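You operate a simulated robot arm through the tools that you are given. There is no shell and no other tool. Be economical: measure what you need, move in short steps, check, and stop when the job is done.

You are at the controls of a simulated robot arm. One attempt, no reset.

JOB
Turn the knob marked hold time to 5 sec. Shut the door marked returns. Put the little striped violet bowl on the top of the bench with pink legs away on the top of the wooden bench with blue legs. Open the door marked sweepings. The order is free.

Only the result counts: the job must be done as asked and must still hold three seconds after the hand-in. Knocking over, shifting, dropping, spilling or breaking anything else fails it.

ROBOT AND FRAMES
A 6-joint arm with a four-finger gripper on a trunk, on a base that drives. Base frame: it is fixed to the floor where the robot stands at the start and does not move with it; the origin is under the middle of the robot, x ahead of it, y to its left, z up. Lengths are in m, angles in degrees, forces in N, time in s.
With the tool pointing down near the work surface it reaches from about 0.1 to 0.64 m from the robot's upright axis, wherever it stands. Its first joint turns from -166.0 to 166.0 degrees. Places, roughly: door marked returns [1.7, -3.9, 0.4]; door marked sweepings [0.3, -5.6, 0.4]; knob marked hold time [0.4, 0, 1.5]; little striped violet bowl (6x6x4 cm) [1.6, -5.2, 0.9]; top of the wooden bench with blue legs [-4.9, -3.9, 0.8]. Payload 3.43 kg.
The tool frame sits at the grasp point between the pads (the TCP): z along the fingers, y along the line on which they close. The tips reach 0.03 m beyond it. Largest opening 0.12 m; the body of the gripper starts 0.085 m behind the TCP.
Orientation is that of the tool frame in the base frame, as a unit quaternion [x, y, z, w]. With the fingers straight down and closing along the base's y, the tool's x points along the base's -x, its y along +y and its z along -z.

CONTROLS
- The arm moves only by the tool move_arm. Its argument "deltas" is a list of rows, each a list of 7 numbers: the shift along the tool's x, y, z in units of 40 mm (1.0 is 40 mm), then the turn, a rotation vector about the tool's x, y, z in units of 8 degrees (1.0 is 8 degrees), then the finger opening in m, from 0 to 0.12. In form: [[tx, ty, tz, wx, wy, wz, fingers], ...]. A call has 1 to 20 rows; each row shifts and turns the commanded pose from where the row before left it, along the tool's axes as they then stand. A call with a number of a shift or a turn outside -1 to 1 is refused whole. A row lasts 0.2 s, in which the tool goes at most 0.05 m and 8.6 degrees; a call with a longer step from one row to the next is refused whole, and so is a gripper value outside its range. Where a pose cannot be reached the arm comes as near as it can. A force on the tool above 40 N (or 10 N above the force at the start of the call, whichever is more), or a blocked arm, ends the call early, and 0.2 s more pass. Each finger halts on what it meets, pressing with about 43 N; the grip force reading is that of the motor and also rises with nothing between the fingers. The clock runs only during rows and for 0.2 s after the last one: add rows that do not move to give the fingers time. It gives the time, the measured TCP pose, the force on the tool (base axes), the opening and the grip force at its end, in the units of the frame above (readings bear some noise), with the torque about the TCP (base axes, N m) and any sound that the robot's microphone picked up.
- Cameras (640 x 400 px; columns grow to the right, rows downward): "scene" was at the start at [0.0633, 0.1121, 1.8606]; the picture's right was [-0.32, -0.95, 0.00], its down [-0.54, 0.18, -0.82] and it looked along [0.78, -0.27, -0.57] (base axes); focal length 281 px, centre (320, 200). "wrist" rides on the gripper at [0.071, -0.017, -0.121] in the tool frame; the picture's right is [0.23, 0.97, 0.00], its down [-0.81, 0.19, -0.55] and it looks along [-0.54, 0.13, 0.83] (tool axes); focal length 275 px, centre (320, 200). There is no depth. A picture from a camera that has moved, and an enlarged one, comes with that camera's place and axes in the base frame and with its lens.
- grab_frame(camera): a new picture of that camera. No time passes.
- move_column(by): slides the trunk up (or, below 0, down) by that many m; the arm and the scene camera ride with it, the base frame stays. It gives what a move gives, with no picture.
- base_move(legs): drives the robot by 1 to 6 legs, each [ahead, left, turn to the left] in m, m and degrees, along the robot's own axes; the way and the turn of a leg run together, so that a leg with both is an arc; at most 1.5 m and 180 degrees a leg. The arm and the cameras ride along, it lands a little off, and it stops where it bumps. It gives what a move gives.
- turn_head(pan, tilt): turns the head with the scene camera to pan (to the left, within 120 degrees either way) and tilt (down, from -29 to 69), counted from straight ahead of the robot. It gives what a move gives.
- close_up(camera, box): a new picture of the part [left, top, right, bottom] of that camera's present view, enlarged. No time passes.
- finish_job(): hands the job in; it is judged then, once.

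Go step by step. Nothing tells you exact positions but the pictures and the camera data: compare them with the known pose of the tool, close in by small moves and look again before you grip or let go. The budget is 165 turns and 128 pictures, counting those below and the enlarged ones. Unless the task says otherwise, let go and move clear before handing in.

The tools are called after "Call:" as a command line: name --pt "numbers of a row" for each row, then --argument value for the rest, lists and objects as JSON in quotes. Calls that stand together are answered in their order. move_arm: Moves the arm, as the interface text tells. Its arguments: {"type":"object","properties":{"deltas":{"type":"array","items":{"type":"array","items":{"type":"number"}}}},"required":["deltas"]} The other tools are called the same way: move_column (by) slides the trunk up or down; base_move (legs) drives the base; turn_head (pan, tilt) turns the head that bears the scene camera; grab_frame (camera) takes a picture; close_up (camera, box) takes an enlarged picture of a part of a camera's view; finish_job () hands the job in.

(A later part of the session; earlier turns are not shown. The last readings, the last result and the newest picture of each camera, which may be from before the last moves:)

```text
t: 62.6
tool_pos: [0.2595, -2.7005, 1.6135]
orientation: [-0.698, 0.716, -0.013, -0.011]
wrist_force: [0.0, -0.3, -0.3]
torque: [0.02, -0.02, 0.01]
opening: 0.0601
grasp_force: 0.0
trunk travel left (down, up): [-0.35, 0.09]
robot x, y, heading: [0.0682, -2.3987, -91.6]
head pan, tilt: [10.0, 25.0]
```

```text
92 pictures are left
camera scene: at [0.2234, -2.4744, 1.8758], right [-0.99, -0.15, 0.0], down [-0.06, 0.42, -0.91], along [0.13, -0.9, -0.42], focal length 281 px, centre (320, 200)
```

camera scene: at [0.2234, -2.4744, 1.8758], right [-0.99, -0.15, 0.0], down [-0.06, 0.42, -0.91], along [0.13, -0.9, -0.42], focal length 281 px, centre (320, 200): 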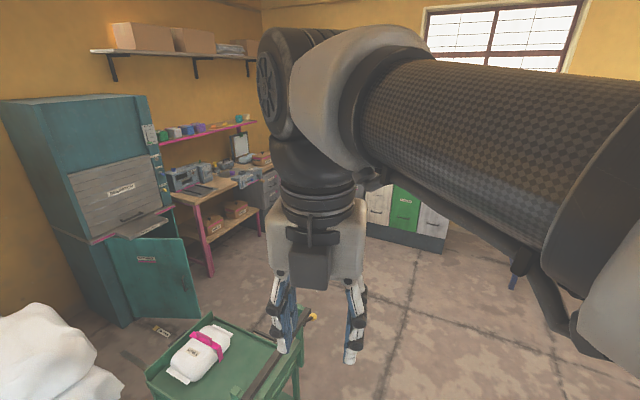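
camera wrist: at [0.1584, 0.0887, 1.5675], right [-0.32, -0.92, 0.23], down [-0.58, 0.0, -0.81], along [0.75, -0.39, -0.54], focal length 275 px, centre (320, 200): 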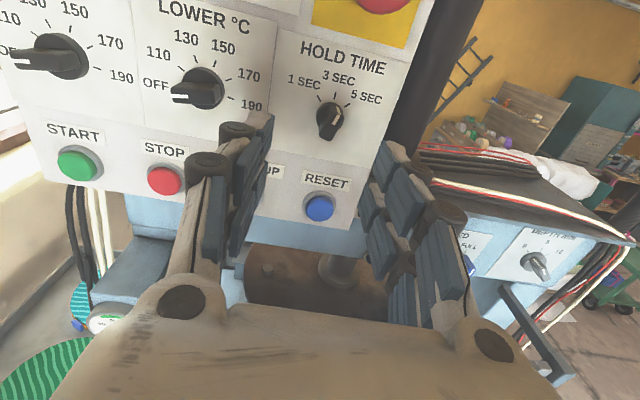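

The teal open door at left should be "returns"; the drawers/doors beyond are "sweepings". Zooming.

Call:
close_up --camera "scene" --box '[0, 80, 240, 340]'

Call:
close_up --camera "scene" --box '[350, 170, 470, 260]'

Call:
close_up --camera "scene" --box '[150, 100, 290, 200]'

```text
1.54 times, centred on (120, 210) of scene
camera zoom: at [0.2234, -2.4744, 1.8758], right [-0.99, -0.15, 0.0], down [-0.06, 0.42, -0.91], along [0.13, -0.9, -0.42], focal length 432 px, centre (628, 185)
```

zoom: 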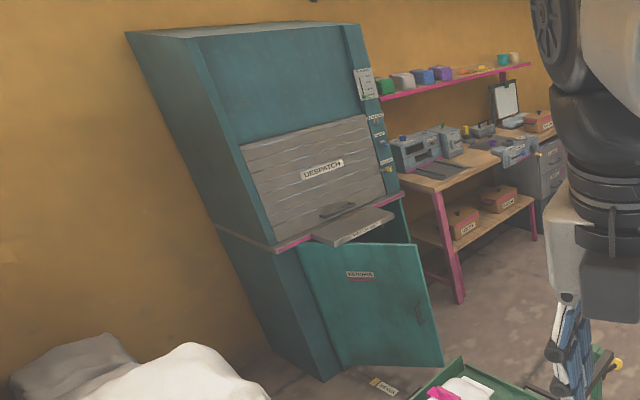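

```text
4.44 times, centred on (410, 215) of scene
camera zoom: at [0.2234, -2.4744, 1.8758], right [-0.99, -0.15, 0.0], down [-0.06, 0.42, -0.91], along [0.13, -0.9, -0.42], focal length 1249 px, centre (-80, 133)
```

zoom: 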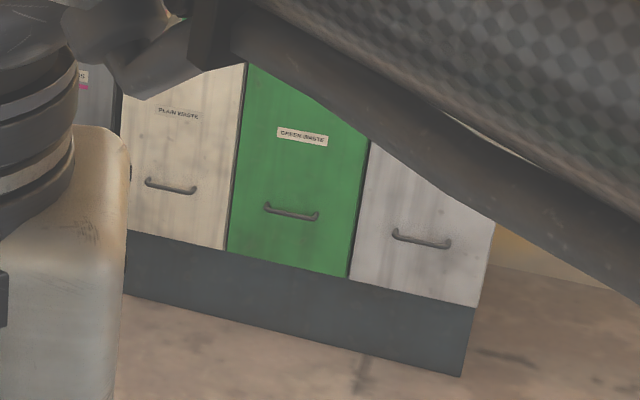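

```text
4.00 times, centred on (220, 150) of scene
camera zoom: at [0.2234, -2.4744, 1.8758], right [-0.99, -0.15, 0.0], down [-0.06, 0.42, -0.91], along [0.13, -0.9, -0.42], focal length 1124 px, centre (720, 400)
```

zoom: 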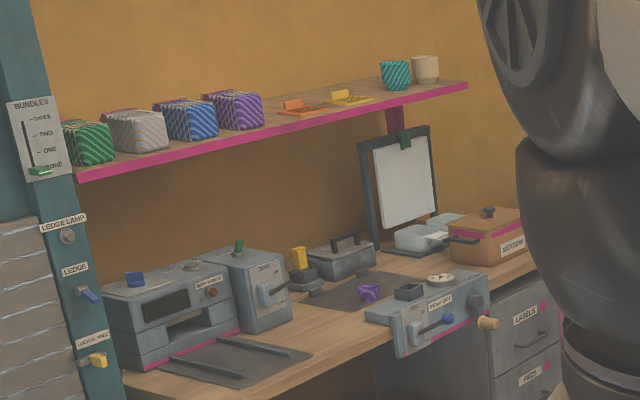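

Cart stands left of the path; the returns door (teal) is hinged on its near side and ~50° open, its outer face towards me. Driving past the cart and turning to face the door.

Call:
base_move --legs '[[0.65, 0, 0], [1.05, -0.1, 0], [0, 0, 70]]'

Call:
turn_head --pan 0 --tilt 30

Call:
grab_frame --camera "scene"

Call:
turn_head --pan -75 --tilt 30

Call:
grab_frame --camera "scene"

```text
t: 74.3
tool_pos: [0.2645, -4.0348, 1.6138]
orientation: [0.982, -0.188, 0.017, 0.001]
wrist_force: [-0.9, 0.2, -0.4]
torque: [-0.03, -0.02, 0.0]
opening: 0.0598
grasp_force: 0.0
trunk travel left (down, up): [-0.35, 0.09]
robot x, y, heading: [-0.0795, -4.1074, -21.6]
head pan, tilt: [10.0, 25.0]
```

```text
t: 75.1
tool_pos: [0.2647, -4.0349, 1.6137]
orientation: [0.982, -0.188, 0.017, 0.001]
wrist_force: [-1.3, -0.1, 0.7]
torque: [0.03, 0.02, -0.01]
opening: 0.0599
grasp_force: 0.0
trunk travel left (down, up): [-0.35, 0.09]
robot x, y, heading: [-0.0813, -4.1089, -21.7]
head pan, tilt: [0.0, 30.0]
```

```text
88 pictures are left
camera scene: at [0.0352, -4.0034, 1.8678], right [-0.37, -0.93, 0.0], down [-0.46, 0.18, -0.87], along [0.8, -0.32, -0.5], focal length 281 px, centre (320, 200)
```

scene: 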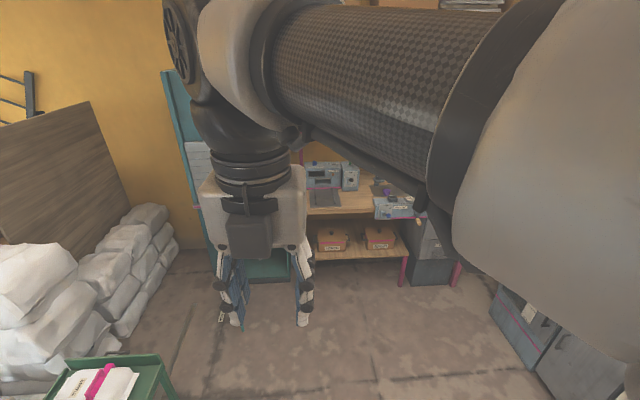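

```text
t: 76.5
tool_pos: [0.2647, -4.0338, 1.6146]
orientation: [0.982, -0.187, 0.018, 0.001]
wrist_force: [0.0, 0.4, 0.4]
torque: [0.0, 0.01, 0.01]
opening: 0.0599
grasp_force: 0.1
trunk travel left (down, up): [-0.35, 0.09]
robot x, y, heading: [-0.0835, -4.1093, -22.1]
head pan, tilt: [-75.0, 30.0]
```

```text
87 pictures are left
camera scene: at [-0.0593, -4.0599, 1.8678], right [-0.99, 0.12, 0.0], down [0.06, 0.5, -0.87], along [-0.1, -0.86, -0.5], focal length 281 px, centre (320, 200)
```

scene: 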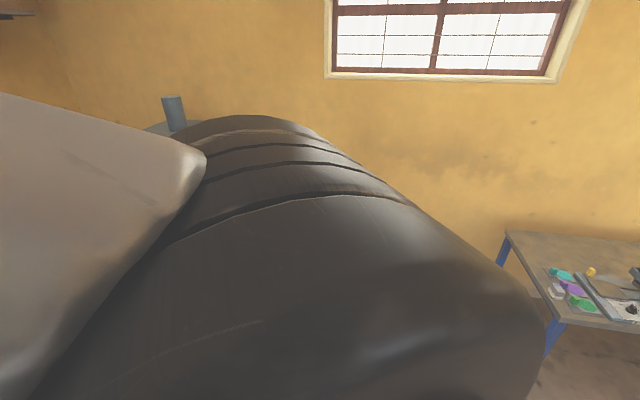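

The arm blocks the view; lowering the tool and turning it toward pushing posture will help.

Call:
move_arm --pt "0.3 0 1 0 0 0 0.06" --pt "0.3 0 1 0 0 0 0.06" --pt "0.3 0 1 0 0 0 0.06" --pt "0.3 0 1 0 0 0 0.06" --pt "0.3 0 1 0 0 0 0.06" --pt "0.3 0 1 0 0 0 0.06" --pt "0.3 0 1 0 0 0 0.06" --pt "0 0 1 0 0 0 0.03" --pt "0 0 1 0 0 0 0.0" --pt "0 0 1 0 0 0 0.0" --pt "0 0 1 0 0 0 0.0" --pt "0 0 0 0 0 0 0"

Call:
turn_head --pan 0 --tilt 30

Call:
grab_frame --camera "scene"

```text
t: 79.1
tool_pos: [0.3578, -4.0701, 1.179]
orientation: [0.982, -0.189, 0.018, 0.002]
wrist_force: [-0.2, 0.2, 0.5]
torque: [0.0, -0.03, -0.02]
opening: 0.0
grasp_force: 27.0
trunk travel left (down, up): [-0.35, 0.09]
robot x, y, heading: [-0.0836, -4.1084, -21.7]
head pan, tilt: [-75.0, 30.0]
```

```text
t: 80.6
tool_pos: [0.3591, -4.0706, 1.1777]
orientation: [0.982, -0.188, 0.016, 0.001]
wrist_force: [-0.5, -0.2, 0.7]
torque: [0.02, 0.01, 0.02]
opening: 0.0
grasp_force: 33.8
trunk travel left (down, up): [-0.35, 0.09]
robot x, y, heading: [-0.0828, -4.1088, -21.3]
head pan, tilt: [0.0, 30.0]
```

```text
86 pictures are left
camera scene: at [0.0352, -4.0037, 1.8678], right [-0.37, -0.93, 0.0], down [-0.46, 0.19, -0.87], along [0.8, -0.32, -0.5], focal length 281 px, centre (320, 200)
```

scene: 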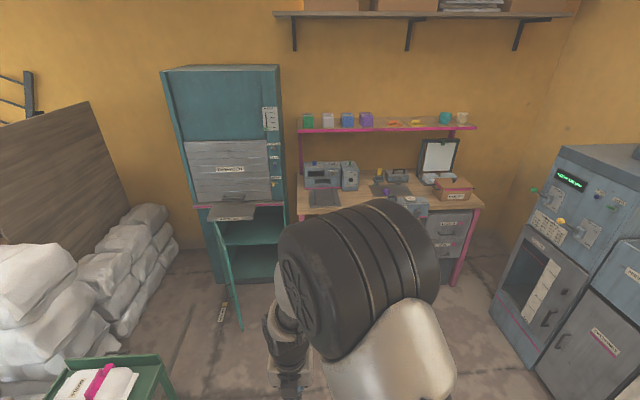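

Now a clear view: the cabinet faces me, with the returns door swung out on its left. Zooming on the door and other furniture.

Call:
close_up --camera "scene" --box '[150, 180, 330, 340]'

Call:
close_up --camera "scene" --box '[280, 130, 500, 290]'

Call:
close_up --camera "scene" --box '[480, 140, 640, 400]'

```text
2.50 times, centred on (240, 260) of scene
camera zoom: at [0.0352, -4.0037, 1.8678], right [-0.37, -0.93, 0.0], down [-0.46, 0.19, -0.87], along [0.8, -0.32, -0.5], focal length 703 px, centre (520, 50)
```

zoom: 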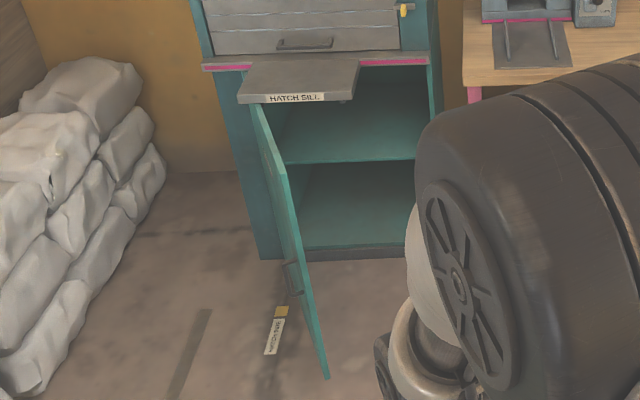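

```text
2.50 times, centred on (390, 210) of scene
camera zoom: at [0.0352, -4.0037, 1.8678], right [-0.37, -0.93, 0.0], down [-0.46, 0.19, -0.87], along [0.8, -0.32, -0.5], focal length 703 px, centre (145, 175)
```

zoom: 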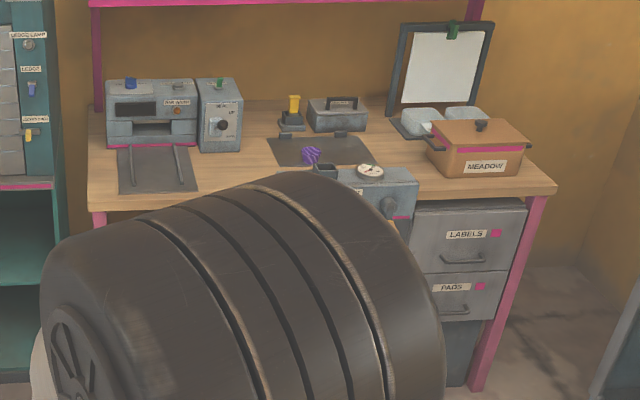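

```text
1.54 times, centred on (560, 270) of scene
camera zoom: at [0.0352, -4.0037, 1.8678], right [-0.37, -0.93, 0.0], down [-0.46, 0.19, -0.87], along [0.8, -0.32, -0.5], focal length 432 px, centre (-49, 92)
```

zoom: 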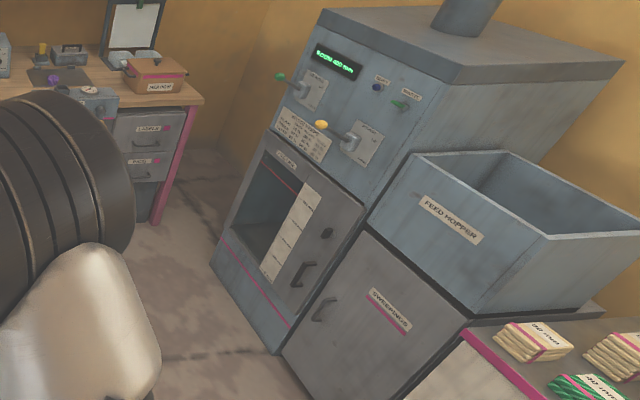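

The returns door is hinged at about (1.98,-3.82), its free edge at about (1.41,-3.96), ~58° open. I'll lower the trunk and test a 45° forward-pitched low posture in free space.

Call:
move_column --by -0.34

Call:
move_arm --pt "0 0 0 0 1 0 0" --pt "0 0 0 0 1 0 0" --pt "0 0 0 0 1 0 0" --pt "0 0 0 0 1 0 0" --pt "0 0 0 0 1 0 0" --pt "-0.5 0 0.5 0 0 0 0" --pt "-0.5 0 0.5 0 0 0 0" --pt "-0.5 0 0.5 0 0 0 0" --pt "-0.5 0 0.5 0 0 0 0" --pt "-0.5 0 0.5 0 0 0 0" --pt "-0.5 0 0.5 0 0 0 0" --pt "-0.5 0 0.5 0 0 0 0" --pt "-0.5 0 0.5 0 0 0 0" --pt "0 0 0 0 0 0 0"

Call:
grab_frame --camera "scene"

```text
t: 83.9
tool_pos: [0.36, -4.0711, 0.8379]
orientation: [0.982, -0.188, 0.017, 0.001]
wrist_force: [-0.1, 0.1, -0.7]
torque: [-0.02, 0.0, 0.0]
opening: 0.0
grasp_force: 33.6
trunk travel left (down, up): [-0.01, 0.43]
robot x, y, heading: [-0.0833, -4.1086, -21.5]
head pan, tilt: [0.0, 30.0]
```

```text
t: 86.9
tool_pos: [0.3003, -4.0732, 0.6169]
orientation: [0.946, -0.182, 0.258, 0.076]
wrist_force: [0.6, 0.3, 0.0]
torque: [-0.02, -0.02, -0.02]
opening: 0.0
grasp_force: 33.4
out of reach, approached as far as the arm can: row 2, 3, 4
trunk travel left (down, up): [-0.01, 0.43]
robot x, y, heading: [-0.0804, -4.1086, -21.8]
head pan, tilt: [0.0, 30.0]
```

```text
82 pictures are left
camera scene: at [0.0353, -4.0035, 1.5278], right [-0.37, -0.93, 0.0], down [-0.46, 0.18, -0.87], along [0.8, -0.32, -0.5], focal length 281 px, centre (320, 200)
```

scene: 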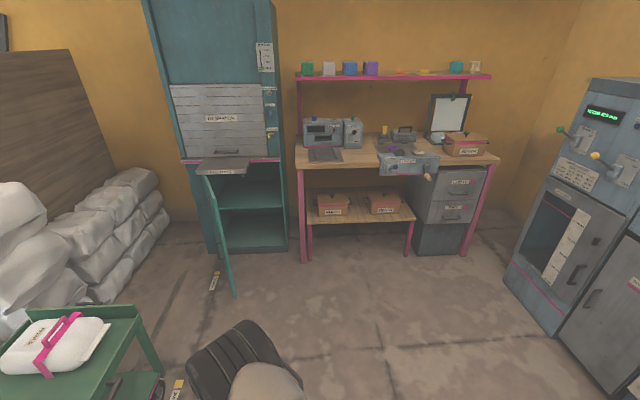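

It reaches low with ~31° tilt. Extending forward and pitching more to see the attainable posture.

Call:
move_arm --pt "0.85 0 0.5 0 0 0 0" --pt "0.85 0 0.5 0 0 0 0" --pt "0.85 0 0.5 0 0 0 0" --pt "0 0 0 0 1 0 0" --pt "0 0 0 0 1 0 0" --pt "0 0 0 0 1 0 0" --pt "0 0 0 0 0 0 0"

```text
t: 88.5
tool_pos: [0.4089, -4.1189, 0.6195]
orientation: [0.871, -0.163, 0.449, 0.113]
wrist_force: [-0.7, 0.2, -0.5]
torque: [0.0, 0.0, 0.02]
opening: 0.0
grasp_force: 32.9
trunk travel left (down, up): [-0.01, 0.43]
robot x, y, heading: [-0.0779, -4.1071, -21.5]
head pan, tilt: [0.0, 30.0]
```

Good: 55° tilt at z 0.62 is attainable. Squaring to the cabinet and shifting the tool left so it comes on the outer side of the door.

Call:
base_move --legs '[[0, 0, 2.5]]'

Call:
move_arm --pt "-0.14 -0.95 -0.2 0 0 0 0" --pt "-0.14 -0.95 -0.2 0 0 0 0" --pt "-0.14 -0.95 -0.2 0 0 0 0" --pt "-0.14 -0.95 -0.2 0 0 0 0" --pt "-0.14 -0.95 -0.2 0 0 0 0" --pt "-0.14 -0.95 -0.2 0 0 0 0" --pt "0 0 0 0 0 0 0"

Call:
grab_frame --camera "scene"

```text
t: 89.3
tool_pos: [0.409, -4.0959, 0.618]
orientation: [0.874, -0.144, 0.452, 0.104]
wrist_force: [-0.4, 0.3, 0.7]
torque: [0.0, 0.0, -0.02]
opening: 0.0002
grasp_force: 33.6
trunk travel left (down, up): [-0.01, 0.43]
robot x, y, heading: [-0.0802, -4.1082, -19.5]
head pan, tilt: [0.0, 30.0]
```

```text
t: 90.9
tool_pos: [0.4336, -3.8641, 0.6061]
orientation: [0.875, -0.143, 0.451, 0.103]
wrist_force: [-0.6, -0.4, 0.2]
torque: [0.0, -0.01, -0.03]
opening: 0.0001
grasp_force: 33.7
trunk travel left (down, up): [-0.01, 0.43]
robot x, y, heading: [-0.0806, -4.1073, -19.3]
head pan, tilt: [0.0, 30.0]
```

```text
81 pictures are left
camera scene: at [0.0305, -3.9984, 1.5278], right [-0.33, -0.94, 0.0], down [-0.47, 0.16, -0.87], along [0.82, -0.29, -0.5], focal length 281 px, centre (320, 200)
```

scene: 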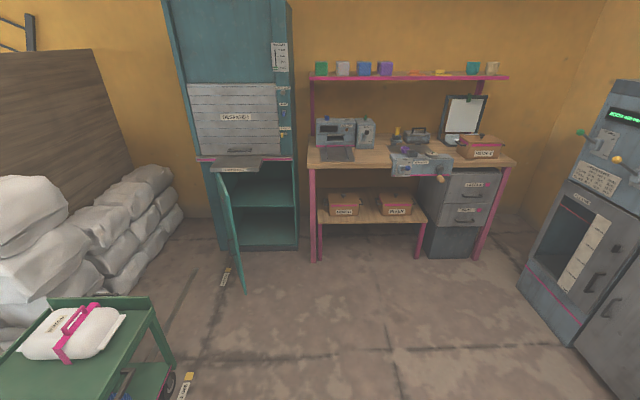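

Everything is clear of the cart. Driving most of the way to the door.

Call:
base_move --legs '[[0.8, 0.27, 0]]'

Call:
turn_head --pan 15 --tilt 45

Call:
grab_frame --camera "scene"

```text
t: 95.4
tool_pos: [1.2777, -3.874, 0.6066]
orientation: [0.874, -0.143, 0.452, 0.104]
wrist_force: [0.6, 0.3, 0.2]
torque: [0.03, 0.0, 0.0]
opening: 0.0001
grasp_force: 33.5
trunk travel left (down, up): [-0.01, 0.43]
robot x, y, heading: [0.7608, -4.1231, -19.3]
head pan, tilt: [0.0, 30.0]
```

```text
t: 96.2
tool_pos: [1.2783, -3.8743, 0.6065]
orientation: [0.875, -0.142, 0.451, 0.103]
wrist_force: [-0.5, -0.7, 0.9]
torque: [0.0, 0.0, 0.0]
opening: 0.0
grasp_force: 33.3
trunk travel left (down, up): [-0.01, 0.43]
robot x, y, heading: [0.7622, -4.1202, -19.0]
head pan, tilt: [15.0, 45.0]
```

```text
80 pictures are left
camera scene: at [0.8707, -3.9866, 1.5052], right [-0.07, -1.0, 0.0], down [-0.7, 0.05, -0.71], along [0.71, -0.05, -0.71], focal length 281 px, centre (320, 200)
```

scene: 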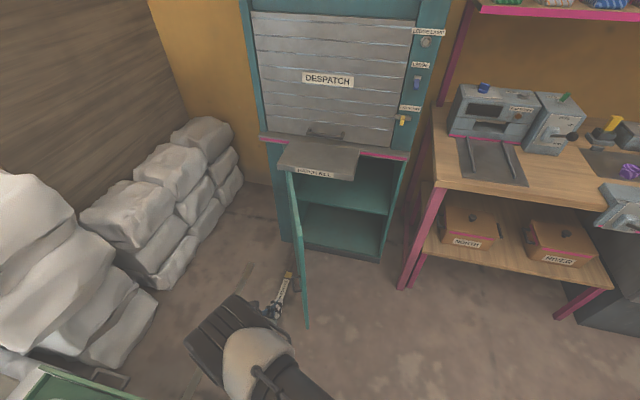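

Call:
close_up --camera "scene" --box '[200, 150, 400, 350]'

Call:
grab_frame --camera "wrist"

```text
2.00 times, centred on (300, 250) of scene
camera zoom: at [0.8707, -3.9866, 1.5052], right [-0.07, -1.0, 0.0], down [-0.7, 0.05, -0.71], along [0.71, -0.05, -0.71], focal length 562 px, centre (360, 100)
```

zoom: 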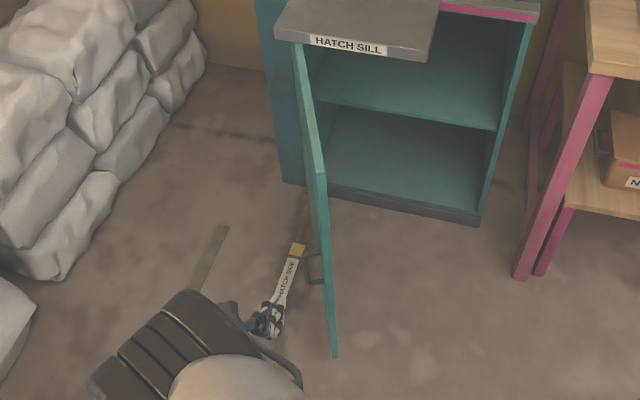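

```text
78 pictures are left
camera wrist: at [1.231, -3.8324, 0.7319], right [-0.21, -0.95, 0.24], down [-0.93, 0.12, -0.34], along [0.29, -0.29, -0.91], focal length 275 px, centre (320, 200)
```

wrist: 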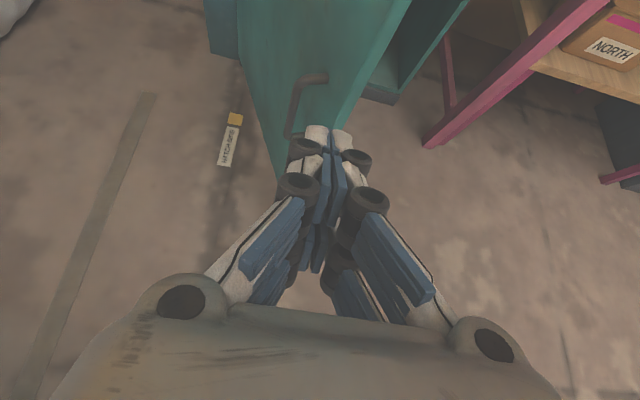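

Geometry confirmed (hinge ≈(1.985,-3.82), door ~58° open). I'll advance along the outside of the door with a slight left turn, at a slightly lower tool height.

Call:
base_move --legs '[[0.27, 0.01, 10]]'

Call:
grab_frame --camera "scene"

```text
t: 98.1
tool_pos: [1.4924, -3.8453, 0.6066]
orientation: [0.884, -0.067, 0.459, 0.064]
wrist_force: [0.0, 0.7, 0.4]
torque: [-0.01, 0.04, 0.04]
opening: 0.0001
grasp_force: 32.9
trunk travel left (down, up): [-0.01, 0.43]
robot x, y, heading: [1.0233, -4.1814, -9.1]
head pan, tilt: [15.0, 45.0]
```

```text
77 pictures are left
camera scene: at [1.1102, -4.026, 1.5052], right [0.1, -0.99, 0.0], down [-0.7, -0.07, -0.71], along [0.7, 0.07, -0.71], focal length 281 px, centre (320, 200)
```

scene: 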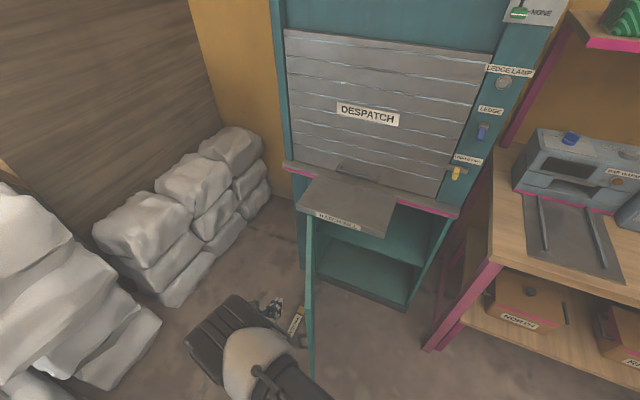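

Tool is left of the door. Moving a bit deeper and sweeping right into it.

Call:
move_arm --pt "0.06 0 0.86 0 0 0 0" --pt "0.06 0.2 0.87 0 0 0 0" --pt "0 0.7 0 0 0 0 0" --pt "0 0.7 0 0 0 0 0" --pt "0 0.7 0 0 0 0 0" --pt "0 0.7 0 0 0 0 0" --pt "0 0 0 0 0 0 0"

Call:
grab_frame --camera "scene"

```text
t: 99.7
tool_pos: [1.5281, -3.9745, 0.5761]
orientation: [0.884, -0.067, 0.458, 0.063]
wrist_force: [0.7, 0.3, 0.6]
torque: [0.03, -0.02, 0.02]
opening: 0.0003
grasp_force: 32.9
trunk travel left (down, up): [-0.01, 0.43]
robot x, y, heading: [1.0287, -4.1754, -9.2]
head pan, tilt: [15.0, 45.0]
```

```text
76 pictures are left
camera scene: at [1.1101, -4.0261, 1.5052], right [0.1, -0.99, 0.0], down [-0.7, -0.07, -0.71], along [0.7, 0.07, -0.71], focal length 281 px, centre (320, 200)
```

scene: 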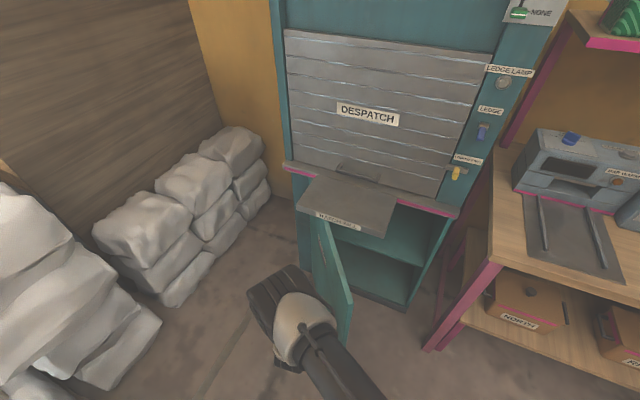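

The door swings easily. Continuing right and forward along its arc.

Call:
move_arm --pt "0.21 0.86 0.31 0 0 0 0" --pt "0.21 0.86 0.31 0 0 0 0" --pt "0.21 0.86 0.31 0 0 0 0" --pt "0.34 0.65 0.49 0 0 0 0" --pt "0.34 0.65 0.49 0 0 0 0" --pt "0.34 0.65 0.49 0 0 0 0" --pt "0.34 0.65 0.49 0 0 0 0" --pt "0 0 0 0 0 0 0"

Call:
grab_frame --camera "scene"

```text
t: 101.5
tool_pos: [1.6309, -4.2028, 0.5862]
orientation: [0.884, -0.069, 0.458, 0.068]
wrist_force: [-0.4, 0.2, 0.0]
torque: [0.0, 0.03, 0.01]
opening: 0.0
grasp_force: 33.3
trunk travel left (down, up): [-0.01, 0.43]
robot x, y, heading: [1.0279, -4.1733, -9.1]
head pan, tilt: [15.0, 45.0]
```

```text
75 pictures are left
camera scene: at [1.1101, -4.0262, 1.5052], right [0.1, -0.99, 0.0], down [-0.7, -0.07, -0.71], along [0.7, 0.07, -0.71], focal length 281 px, centre (320, 200)
```

scene: 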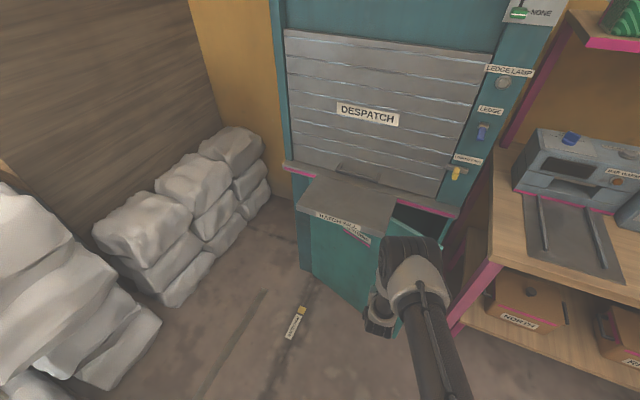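

Door about 25° open. Driving forward 0.12 m to push it further.

Call:
base_move --legs '[[0.12, -0.015, 0]]'

Call:
grab_frame --camera "scene"

```text
t: 102.8
tool_pos: [1.7469, -4.236, 0.5858]
orientation: [0.884, -0.068, 0.458, 0.067]
wrist_force: [0.7, 0.4, 0.0]
torque: [-0.03, 0.0, 0.02]
opening: 0.0
grasp_force: 33.6
trunk travel left (down, up): [-0.01, 0.43]
robot x, y, heading: [1.145, -4.2128, -9.0]
head pan, tilt: [15.0, 45.0]
```

```text
74 pictures are left
camera scene: at [1.2271, -4.0599, 1.5052], right [0.1, -0.99, 0.0], down [-0.7, -0.07, -0.71], along [0.7, 0.07, -0.71], focal length 281 px, centre (320, 200)
```

scene: 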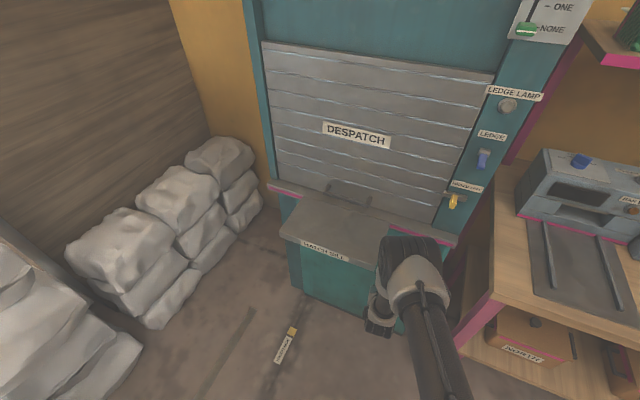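

Call:
base_move --legs '[[0.05, -0.006, 0]]'

Call:
move_arm --pt "0.2 0 0.3 0 0 0 0" --pt "0.2 0 0.3 0 0 0 0" --pt "0.2 0 0.3 0 0 0 0" --pt "0 0 0 0 0 0 0"

Call:
grab_frame --camera "wrist"

Call:
grab_frame --camera "scene"

```text
t: 103.7
tool_pos: [1.7947, -4.2489, 0.5856]
orientation: [0.884, -0.067, 0.458, 0.067]
wrist_force: [-5.1, 2.4, -3.7]
torque: [0.05, 0.09, 0.0]
opening: 0.0001
grasp_force: 33.7
trunk travel left (down, up): [-0.01, 0.43]
robot x, y, heading: [1.1861, -4.222, -9.2]
head pan, tilt: [15.0, 45.0]
```

```text
t: 104.0
tool_pos: [1.7945, -4.2495, 0.5809]
orientation: [0.887, -0.066, 0.452, 0.068]
wrist_force: [-10.7, 2.8, 3.3]
torque: [-0.03, -0.14, -0.02]
opening: 0.0001
grasp_force: 33.1
trunk travel left (down, up): [-0.01, 0.43]
robot x, y, heading: [1.1919, -4.2238, -8.7]
head pan, tilt: [15.0, 45.0]
stopped in row 1: the force on the tool passed its limit at 52 N (the readings are from after the stop); the commanded pose is now the measured one
```

```text
73 pictures are left
camera wrist: at [1.7442, -4.2152, 0.7077], right [-0.04, -0.97, 0.25], down [-0.95, -0.04, -0.32], along [0.32, -0.24, -0.91], focal length 275 px, centre (320, 200)
```

wrist: 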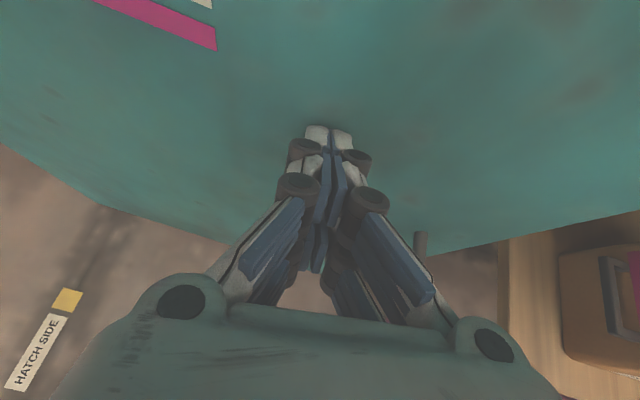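

```text
72 pictures are left
camera scene: at [1.274, -4.0732, 1.5052], right [0.1, -0.99, 0.0], down [-0.7, -0.07, -0.71], along [0.7, 0.07, -0.71], focal length 281 px, centre (320, 200)
```

scene: 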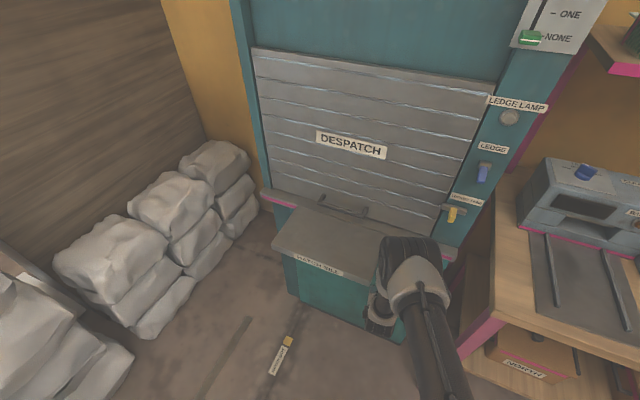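

Firm resistance: the door seems shut. Backing off to check.

Call:
base_move --legs '[[-0.5, 0.0, -8]]'

Call:
turn_head --pan 10 --tilt 40

Call:
grab_frame --camera "scene"

Call:
close_up --camera "scene" --box '[200, 130, 420, 290]'

```text
t: 107.0
tool_pos: [1.3034, -4.2191, 0.5832]
orientation: [0.88, -0.127, 0.447, 0.099]
wrist_force: [-0.3, -0.1, 0.8]
torque: [-0.04, 0.02, 0.0]
opening: 0.0002
grasp_force: 34.2
trunk travel left (down, up): [-0.01, 0.43]
robot x, y, heading: [0.7041, -4.114, -16.8]
head pan, tilt: [15.0, 45.0]
```

```text
t: 107.7
tool_pos: [1.3035, -4.2207, 0.5833]
orientation: [0.88, -0.128, 0.447, 0.1]
wrist_force: [0.2, 0.0, 0.0]
torque: [-0.01, 0.01, -0.02]
opening: 0.0
grasp_force: 33.3
trunk travel left (down, up): [-0.01, 0.43]
robot x, y, heading: [0.7071, -4.1119, -16.9]
head pan, tilt: [10.0, 40.0]
```

```text
71 pictures are left
camera scene: at [0.8124, -3.9823, 1.5124], right [-0.12, -0.99, 0.0], down [-0.64, 0.08, -0.77], along [0.76, -0.09, -0.64], focal length 281 px, centre (320, 200)
```

scene: 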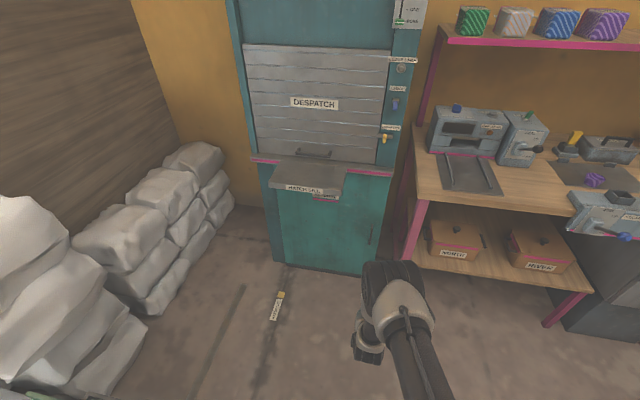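

```text
2.50 times, centred on (310, 210) of scene
camera zoom: at [0.8124, -3.9823, 1.5124], right [-0.12, -0.99, 0.0], down [-0.64, 0.08, -0.77], along [0.76, -0.09, -0.64], focal length 703 px, centre (345, 175)
```

zoom: 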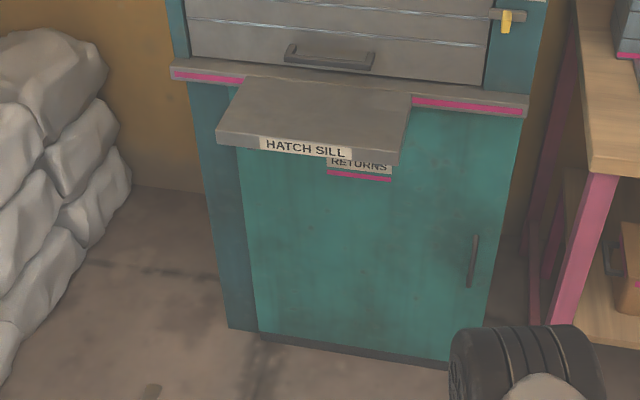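

Returns door is shut flush. Next the bowl: raising trunk and arm, tool vertical, and moving toward the pink-legged bench.

Call:
move_column --by 0.34

Call:
move_arm --pt "0 0 0 0 -1 0 0.03" --pt "0 0 -0.3 0 -1 0 0.06" --pt "0 0 -0.3 0 -1 0 0.09" --pt "0 0 -0.5 0 -1 0 0.1" --pt "0 0 -0.8 0 -1 0 0.1" --pt "0 0 -0.8 0 -1 0 0.1" --pt "-0.3 0 -0.8 0 -0.8 0 0.1" --pt "-0.5 0 -0.8 0 0 0 0.1" --pt "-0.5 0 -0.8 0 0 0 0.1" --pt "-0.5 0 -0.8 0 0 0 0.1" --pt "0 0 0 0 0 0 0.1"

Call:
base_move --legs '[[0.0, -0.75, 0], [0.25, 0, 0]]'

Call:
turn_head --pan -10 --tilt 40

Call:
grab_frame --camera "scene"

```text
t: 111.0
tool_pos: [1.3027, -4.2186, 0.9215]
orientation: [0.88, -0.127, 0.447, 0.099]
wrist_force: [-0.9, -0.1, -0.9]
torque: [-0.01, -0.02, 0.04]
opening: 0.0
grasp_force: 33.1
trunk travel left (down, up): [-0.35, 0.09]
robot x, y, heading: [0.7028, -4.1151, -16.6]
head pan, tilt: [10.0, 40.0]
```

```text
t: 113.4
tool_pos: [1.1869, -4.1743, 1.1121]
orientation: [0.984, -0.161, 0.052, 0.058]
wrist_force: [0.3, 0.1, 0.3]
torque: [-0.01, 0.05, -0.01]
opening: 0.1001
grasp_force: 0.0
out of reach, approached as far as the arm can: row 5, 6
trunk travel left (down, up): [-0.35, 0.09]
robot x, y, heading: [0.7095, -4.1129, -16.9]
head pan, tilt: [10.0, 40.0]
```

```text
t: 118.9
tool_pos: [1.2061, -4.969, 1.1122]
orientation: [0.983, -0.164, 0.05, 0.059]
wrist_force: [0.8, 0.3, -0.4]
torque: [0.03, 0.03, 0.0]
opening: 0.1
grasp_force: 0.1
trunk travel left (down, up): [-0.35, 0.09]
robot x, y, heading: [0.7224, -4.9061, -17.5]
head pan, tilt: [10.0, 40.0]
```

```text
t: 119.7
tool_pos: [1.2057, -4.9678, 1.1119]
orientation: [0.983, -0.165, 0.05, 0.058]
wrist_force: [-0.9, -0.1, 0.2]
torque: [-0.02, 0.04, -0.02]
opening: 0.1
grasp_force: 0.0
trunk travel left (down, up): [-0.35, 0.09]
robot x, y, heading: [0.7275, -4.9057, -17.3]
head pan, tilt: [-10.0, 40.0]
```

```text
69 pictures are left
camera scene: at [0.8244, -4.803, 1.8525], right [-0.46, -0.89, 0.0], down [-0.57, 0.29, -0.77], along [0.68, -0.35, -0.64], focal length 281 px, centre (320, 200)
```

scene: 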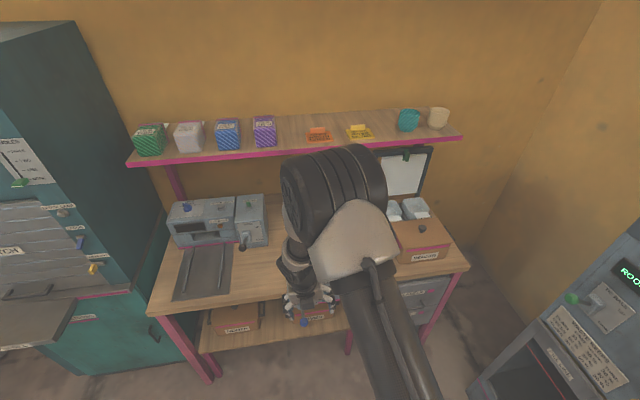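

Call:
grab_frame --camera "wrist"

```text
68 pictures are left
camera wrist: at [1.2678, -4.9601, 1.2368], right [-0.1, -0.99, 0.12], down [-0.87, 0.15, 0.47], along [-0.48, -0.06, -0.87], focal length 275 px, centre (320, 200)
```

wrist: 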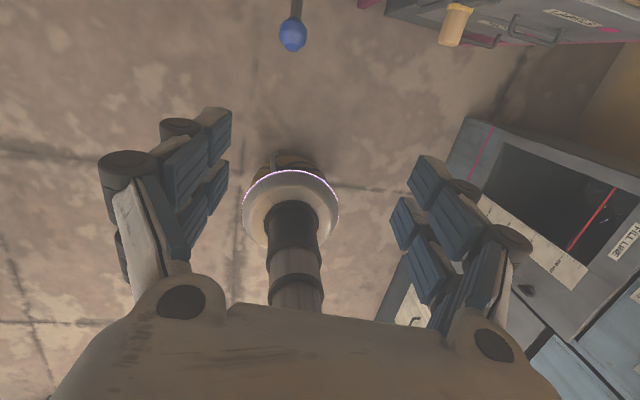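

The arm hides the bowl; levelling the tool and shifting left to see it.

Call:
move_arm --pt "0 -0.8 0 0.72 -0.4 0 0.1" --pt "0 -0.8 0 0 -0.4 0 0.1" --pt "0 -0.9 0 0 0 0 0.1" --pt "0 -0.9 0 0 0 0 0.1" --pt "0 -0.9 0 0 0 0 0.1" --pt "0 -0.9 0 0 0 0 0.1" --pt "0 0 0 0 0 0 0.1"

Call:
turn_head --pan -20 --tilt 40

Call:
grab_frame --camera "scene"

```text
t: 121.3
tool_pos: [1.2724, -4.7717, 1.1091]
orientation: [0.986, -0.164, 0.004, 0.0]
wrist_force: [0.0, -0.5, 0.1]
torque: [-0.01, -0.03, 0.03]
opening: 0.1004
grasp_force: 0.0
trunk travel left (down, up): [-0.35, 0.09]
robot x, y, heading: [0.7268, -4.9039, -17.5]
head pan, tilt: [-10.0, 40.0]
```

```text
t: 122.0
tool_pos: [1.2716, -4.7729, 1.1091]
orientation: [0.987, -0.164, 0.004, 0.0]
wrist_force: [0.2, -0.7, -0.2]
torque: [0.07, 0.01, 0.0]
opening: 0.0998
grasp_force: 0.1
trunk travel left (down, up): [-0.35, 0.09]
robot x, y, heading: [0.7277, -4.9024, -17.4]
head pan, tilt: [-20.0, 40.0]
```

```text
67 pictures are left
camera scene: at [0.8167, -4.8155, 1.8524], right [-0.61, -0.8, 0.0], down [-0.51, 0.39, -0.77], along [0.61, -0.46, -0.64], focal length 281 px, centre (320, 200)
```

scene: 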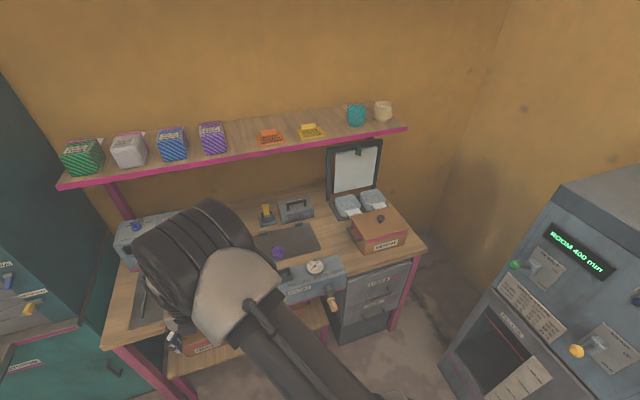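

Call:
close_up --camera "scene" --box '[230, 190, 350, 310]'

```text
3.33 times, centred on (290, 250) of scene
camera zoom: at [0.8167, -4.8155, 1.8524], right [-0.61, -0.8, 0.0], down [-0.51, 0.39, -0.77], along [0.61, -0.46, -0.64], focal length 937 px, centre (420, 33)
```

zoom: 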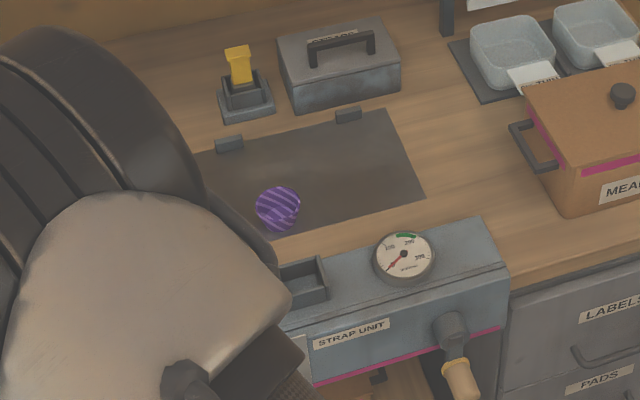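

Call:
close_up --camera "scene" --box '[260, 236, 300, 266]'

```text
13.33 times, centred on (280, 251) of scene
camera zoom: at [0.8167, -4.8155, 1.8524], right [-0.61, -0.8, 0.0], down [-0.51, 0.39, -0.77], along [0.61, -0.46, -0.64], focal length 3747 px, centre (853, -480)
```

zoom: 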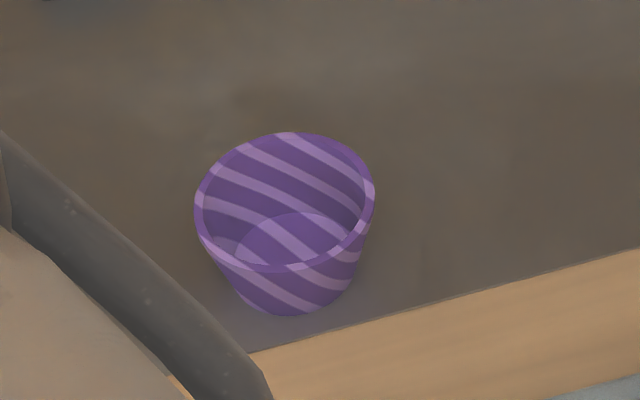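

The bowl stands upright on the mat, rim centre ≈(1.569,-5.146,0.888). Raising and retracting the tool, then driving nearer.

Call:
move_arm --pt "0 0 -1 0 0 0 0.1" --pt "0 0 -1 0 0 0 0.1" --pt "-0.5 0.4 -0.8 0 0 0 0.1" --pt "-0.5 0.8 0 0 0 0 0.1" --pt "-0.5 0.9 0 0 0 0 0.1" --pt "-0.5 0.9 0 0 0 0 0.1" --pt "-0.5 0.9 0 0 0 0 0.1" --pt "0 0 0 0 0 0 0.1"

Call:
base_move --legs '[[0.263, 0.02, 0]]'

Call:
turn_head --pan 0 --tilt 60

Call:
grab_frame --camera "scene"

Call:
grab_frame --camera "wrist"

```text
t: 123.8
tool_pos: [1.1278, -4.8859, 1.2192]
orientation: [0.987, -0.163, 0.004, 0.0]
wrist_force: [0.2, -0.3, -0.6]
torque: [-0.02, 0.01, 0.01]
opening: 0.0998
grasp_force: 0.0
trunk travel left (down, up): [-0.35, 0.09]
robot x, y, heading: [0.7266, -4.906, -17.2]
head pan, tilt: [-20.0, 40.0]
```

```text
t: 125.7
tool_pos: [1.3838, -4.9455, 1.2183]
orientation: [0.987, -0.163, 0.003, -0.001]
wrist_force: [0.7, -0.5, 0.1]
torque: [0.0, 0.01, -0.02]
opening: 0.1002
grasp_force: 0.0
trunk travel left (down, up): [-0.35, 0.09]
robot x, y, heading: [0.9811, -4.9583, -17.2]
head pan, tilt: [-20.0, 40.0]
```

```text
t: 126.5
tool_pos: [1.3835, -4.9465, 1.2192]
orientation: [0.987, -0.164, 0.004, 0.0]
wrist_force: [-0.4, 0.4, 0.6]
torque: [0.0, -0.01, -0.02]
opening: 0.1
grasp_force: 0.1
trunk travel left (down, up): [-0.35, 0.09]
robot x, y, heading: [0.9836, -4.9646, -17.4]
head pan, tilt: [0.0, 60.0]
```

```text
64 pictures are left
camera scene: at [1.0681, -4.8427, 1.8258], right [-0.3, -0.95, 0.0], down [-0.83, 0.26, -0.5], along [0.48, -0.15, -0.87], focal length 281 px, centre (320, 200)
```

scene: 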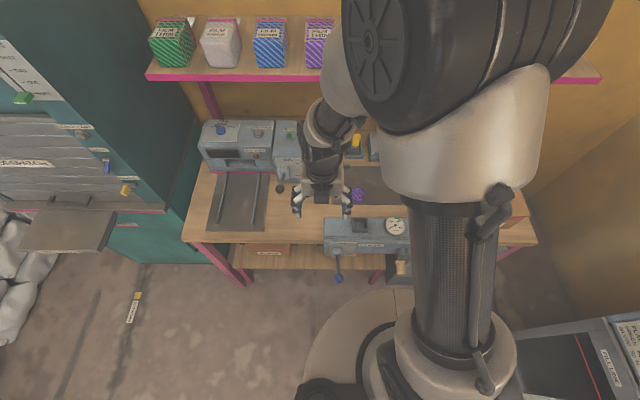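

```text
63 pictures are left
camera wrist: at [1.455, -4.9529, 1.3393], right [-0.09, -1.0, 0.0], down [-0.83, 0.08, 0.55], along [-0.54, 0.05, -0.84], focal length 275 px, centre (320, 200)
```

wrist: 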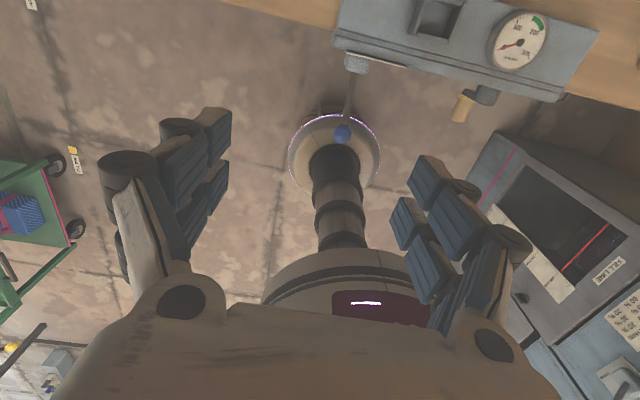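

Bench and tool look consistent. The shelf edge (z≈1.31) is close behind the bowl, so I'll approach low: down to z≈1.06 first, then over the bowl.

Call:
move_arm --pt "0 0 1 0 0 0 0.1" --pt "0 0 1 0 0 0 0.1" --pt "0 0 1 0 0 0 0.1" --pt "0 0 0.95 0 0 0 0.1" --pt "0.85 0.45 0 0 0 0 0.1" --pt "0.85 0.45 0 0 0 0 0.1" --pt "0.85 0.45 0 0 0 0 0.1" --pt "0.85 0.45 0 0 0 0 0.1" --pt "0.85 0.45 0 0 0 0 0.1" --pt "0.85 0.45 0 0 0 0 0.1" --pt "0 0 0 0 0 0 0.1"

Call:
grab_frame --camera "wrist"

Call:
grab_frame --camera "scene"

```text
t: 128.9
tool_pos: [1.5436, -5.1047, 1.0615]
orientation: [0.986, -0.168, 0.004, 0.011]
wrist_force: [-1.0, 0.5, -0.3]
torque: [-0.01, 0.0, 0.01]
opening: 0.1002
grasp_force: 0.0
out of reach, approached as far as the arm can: row 10
trunk travel left (down, up): [-0.35, 0.09]
robot x, y, heading: [0.9831, -4.9641, -16.9]
head pan, tilt: [0.0, 60.0]
```

```text
62 pictures are left
camera wrist: at [1.6158, -5.1099, 1.1823], right [-0.1, -0.99, 0.02], down [-0.83, 0.1, 0.55], along [-0.55, 0.04, -0.84], focal length 275 px, centre (320, 200)
```

wrist: 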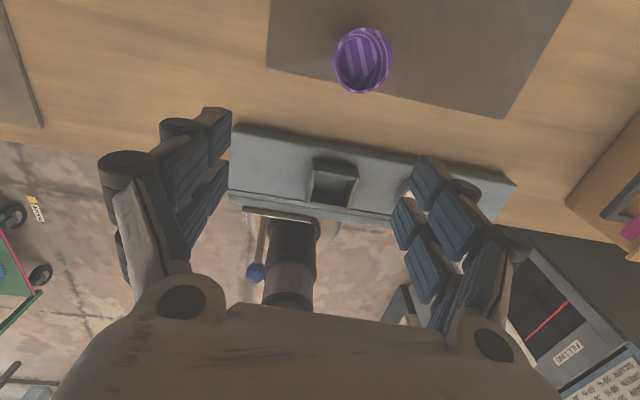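

```text
61 pictures are left
camera scene: at [1.0677, -4.8421, 1.8257], right [-0.3, -0.96, 0.0], down [-0.83, 0.26, -0.5], along [0.48, -0.15, -0.87], focal length 281 px, centre (320, 200)
```

scene: 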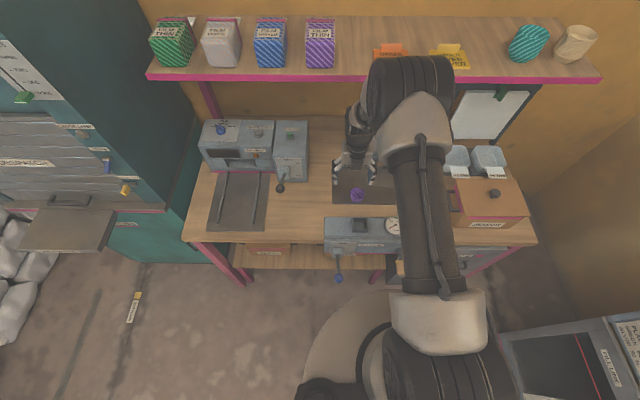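

Bowl position confirmed by the wrist view (≈1.577,-5.150). Shifting over it while lowering a little.

Call:
move_arm --pt "0.2 0.3 0.5 0 0 0 0.1" --pt "0.5 0.3 0.5 0 0 0 0.1" --pt "0.4 0.2 0.3 0 0 0 0.1" --pt "0 0 0 0 0 0 0.1"

Call:
grab_frame --camera "wrist"

```text
t: 129.9
tool_pos: [1.5793, -5.1152, 1.0097]
orientation: [0.985, -0.169, 0.005, 0.012]
wrist_force: [-0.1, -0.6, -0.2]
torque: [0.01, 0.02, -0.01]
opening: 0.1002
grasp_force: 0.0
out of reach, approached as far as the arm can: row 1, 2, 3
trunk travel left (down, up): [-0.35, 0.09]
robot x, y, heading: [0.9845, -4.965, -17.4]
head pan, tilt: [0.0, 60.0]
```

```text
60 pictures are left
camera wrist: at [1.6513, -5.1207, 1.1295], right [-0.11, -0.99, 0.02], down [-0.83, 0.1, 0.55], along [-0.55, 0.04, -0.84], focal length 275 px, centre (320, 200)
```

wrist: 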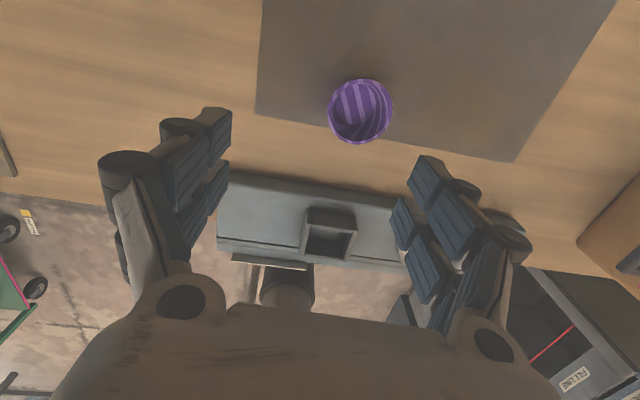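

The arm is at its edge sideways; a small base turn right will bring it over the bowl.

Call:
base_move --legs '[[0, 0, -3.6]]'

Call:
move_arm --pt "0.2 0 0.7 0 0 0 0.1" --pt "0 0 0.3 0 0 0 0.1" --pt "0 0 0 0 0 0 0.1"

Call:
grab_frame --camera "wrist"

```text
t: 130.8
tool_pos: [1.568, -5.1542, 1.0088]
orientation: [0.98, -0.201, 0.004, 0.012]
wrist_force: [0.4, 0.4, 0.1]
torque: [0.04, 0.02, -0.04]
opening: 0.1001
grasp_force: 0.0
trunk travel left (down, up): [-0.35, 0.09]
robot x, y, heading: [0.9832, -4.9613, -20.7]
head pan, tilt: [0.0, 60.0]
```

```text
t: 131.6
tool_pos: [1.5759, -5.1558, 0.9697]
orientation: [0.979, -0.202, 0.004, 0.012]
wrist_force: [-0.3, -1.2, -0.1]
torque: [0.0, 0.0, -0.01]
opening: 0.0998
grasp_force: 0.0
trunk travel left (down, up): [-0.35, 0.09]
robot x, y, heading: [0.9852, -4.9626, -20.7]
head pan, tilt: [0.0, 60.0]
```

```text
59 pictures are left
camera wrist: at [1.6482, -5.1664, 1.089], right [-0.17, -0.98, 0.02], down [-0.82, 0.16, 0.55], along [-0.54, 0.07, -0.84], focal length 275 px, centre (320, 200)
```

wrist: 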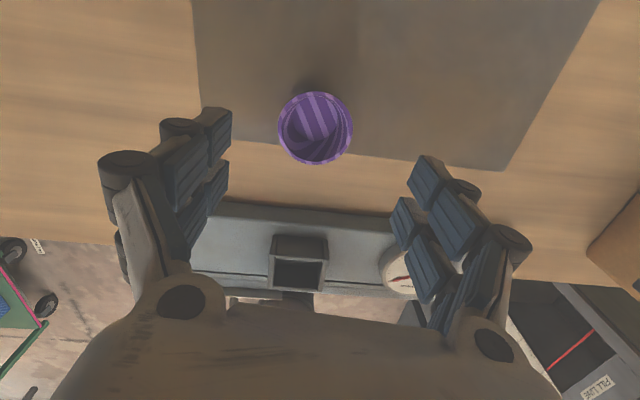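

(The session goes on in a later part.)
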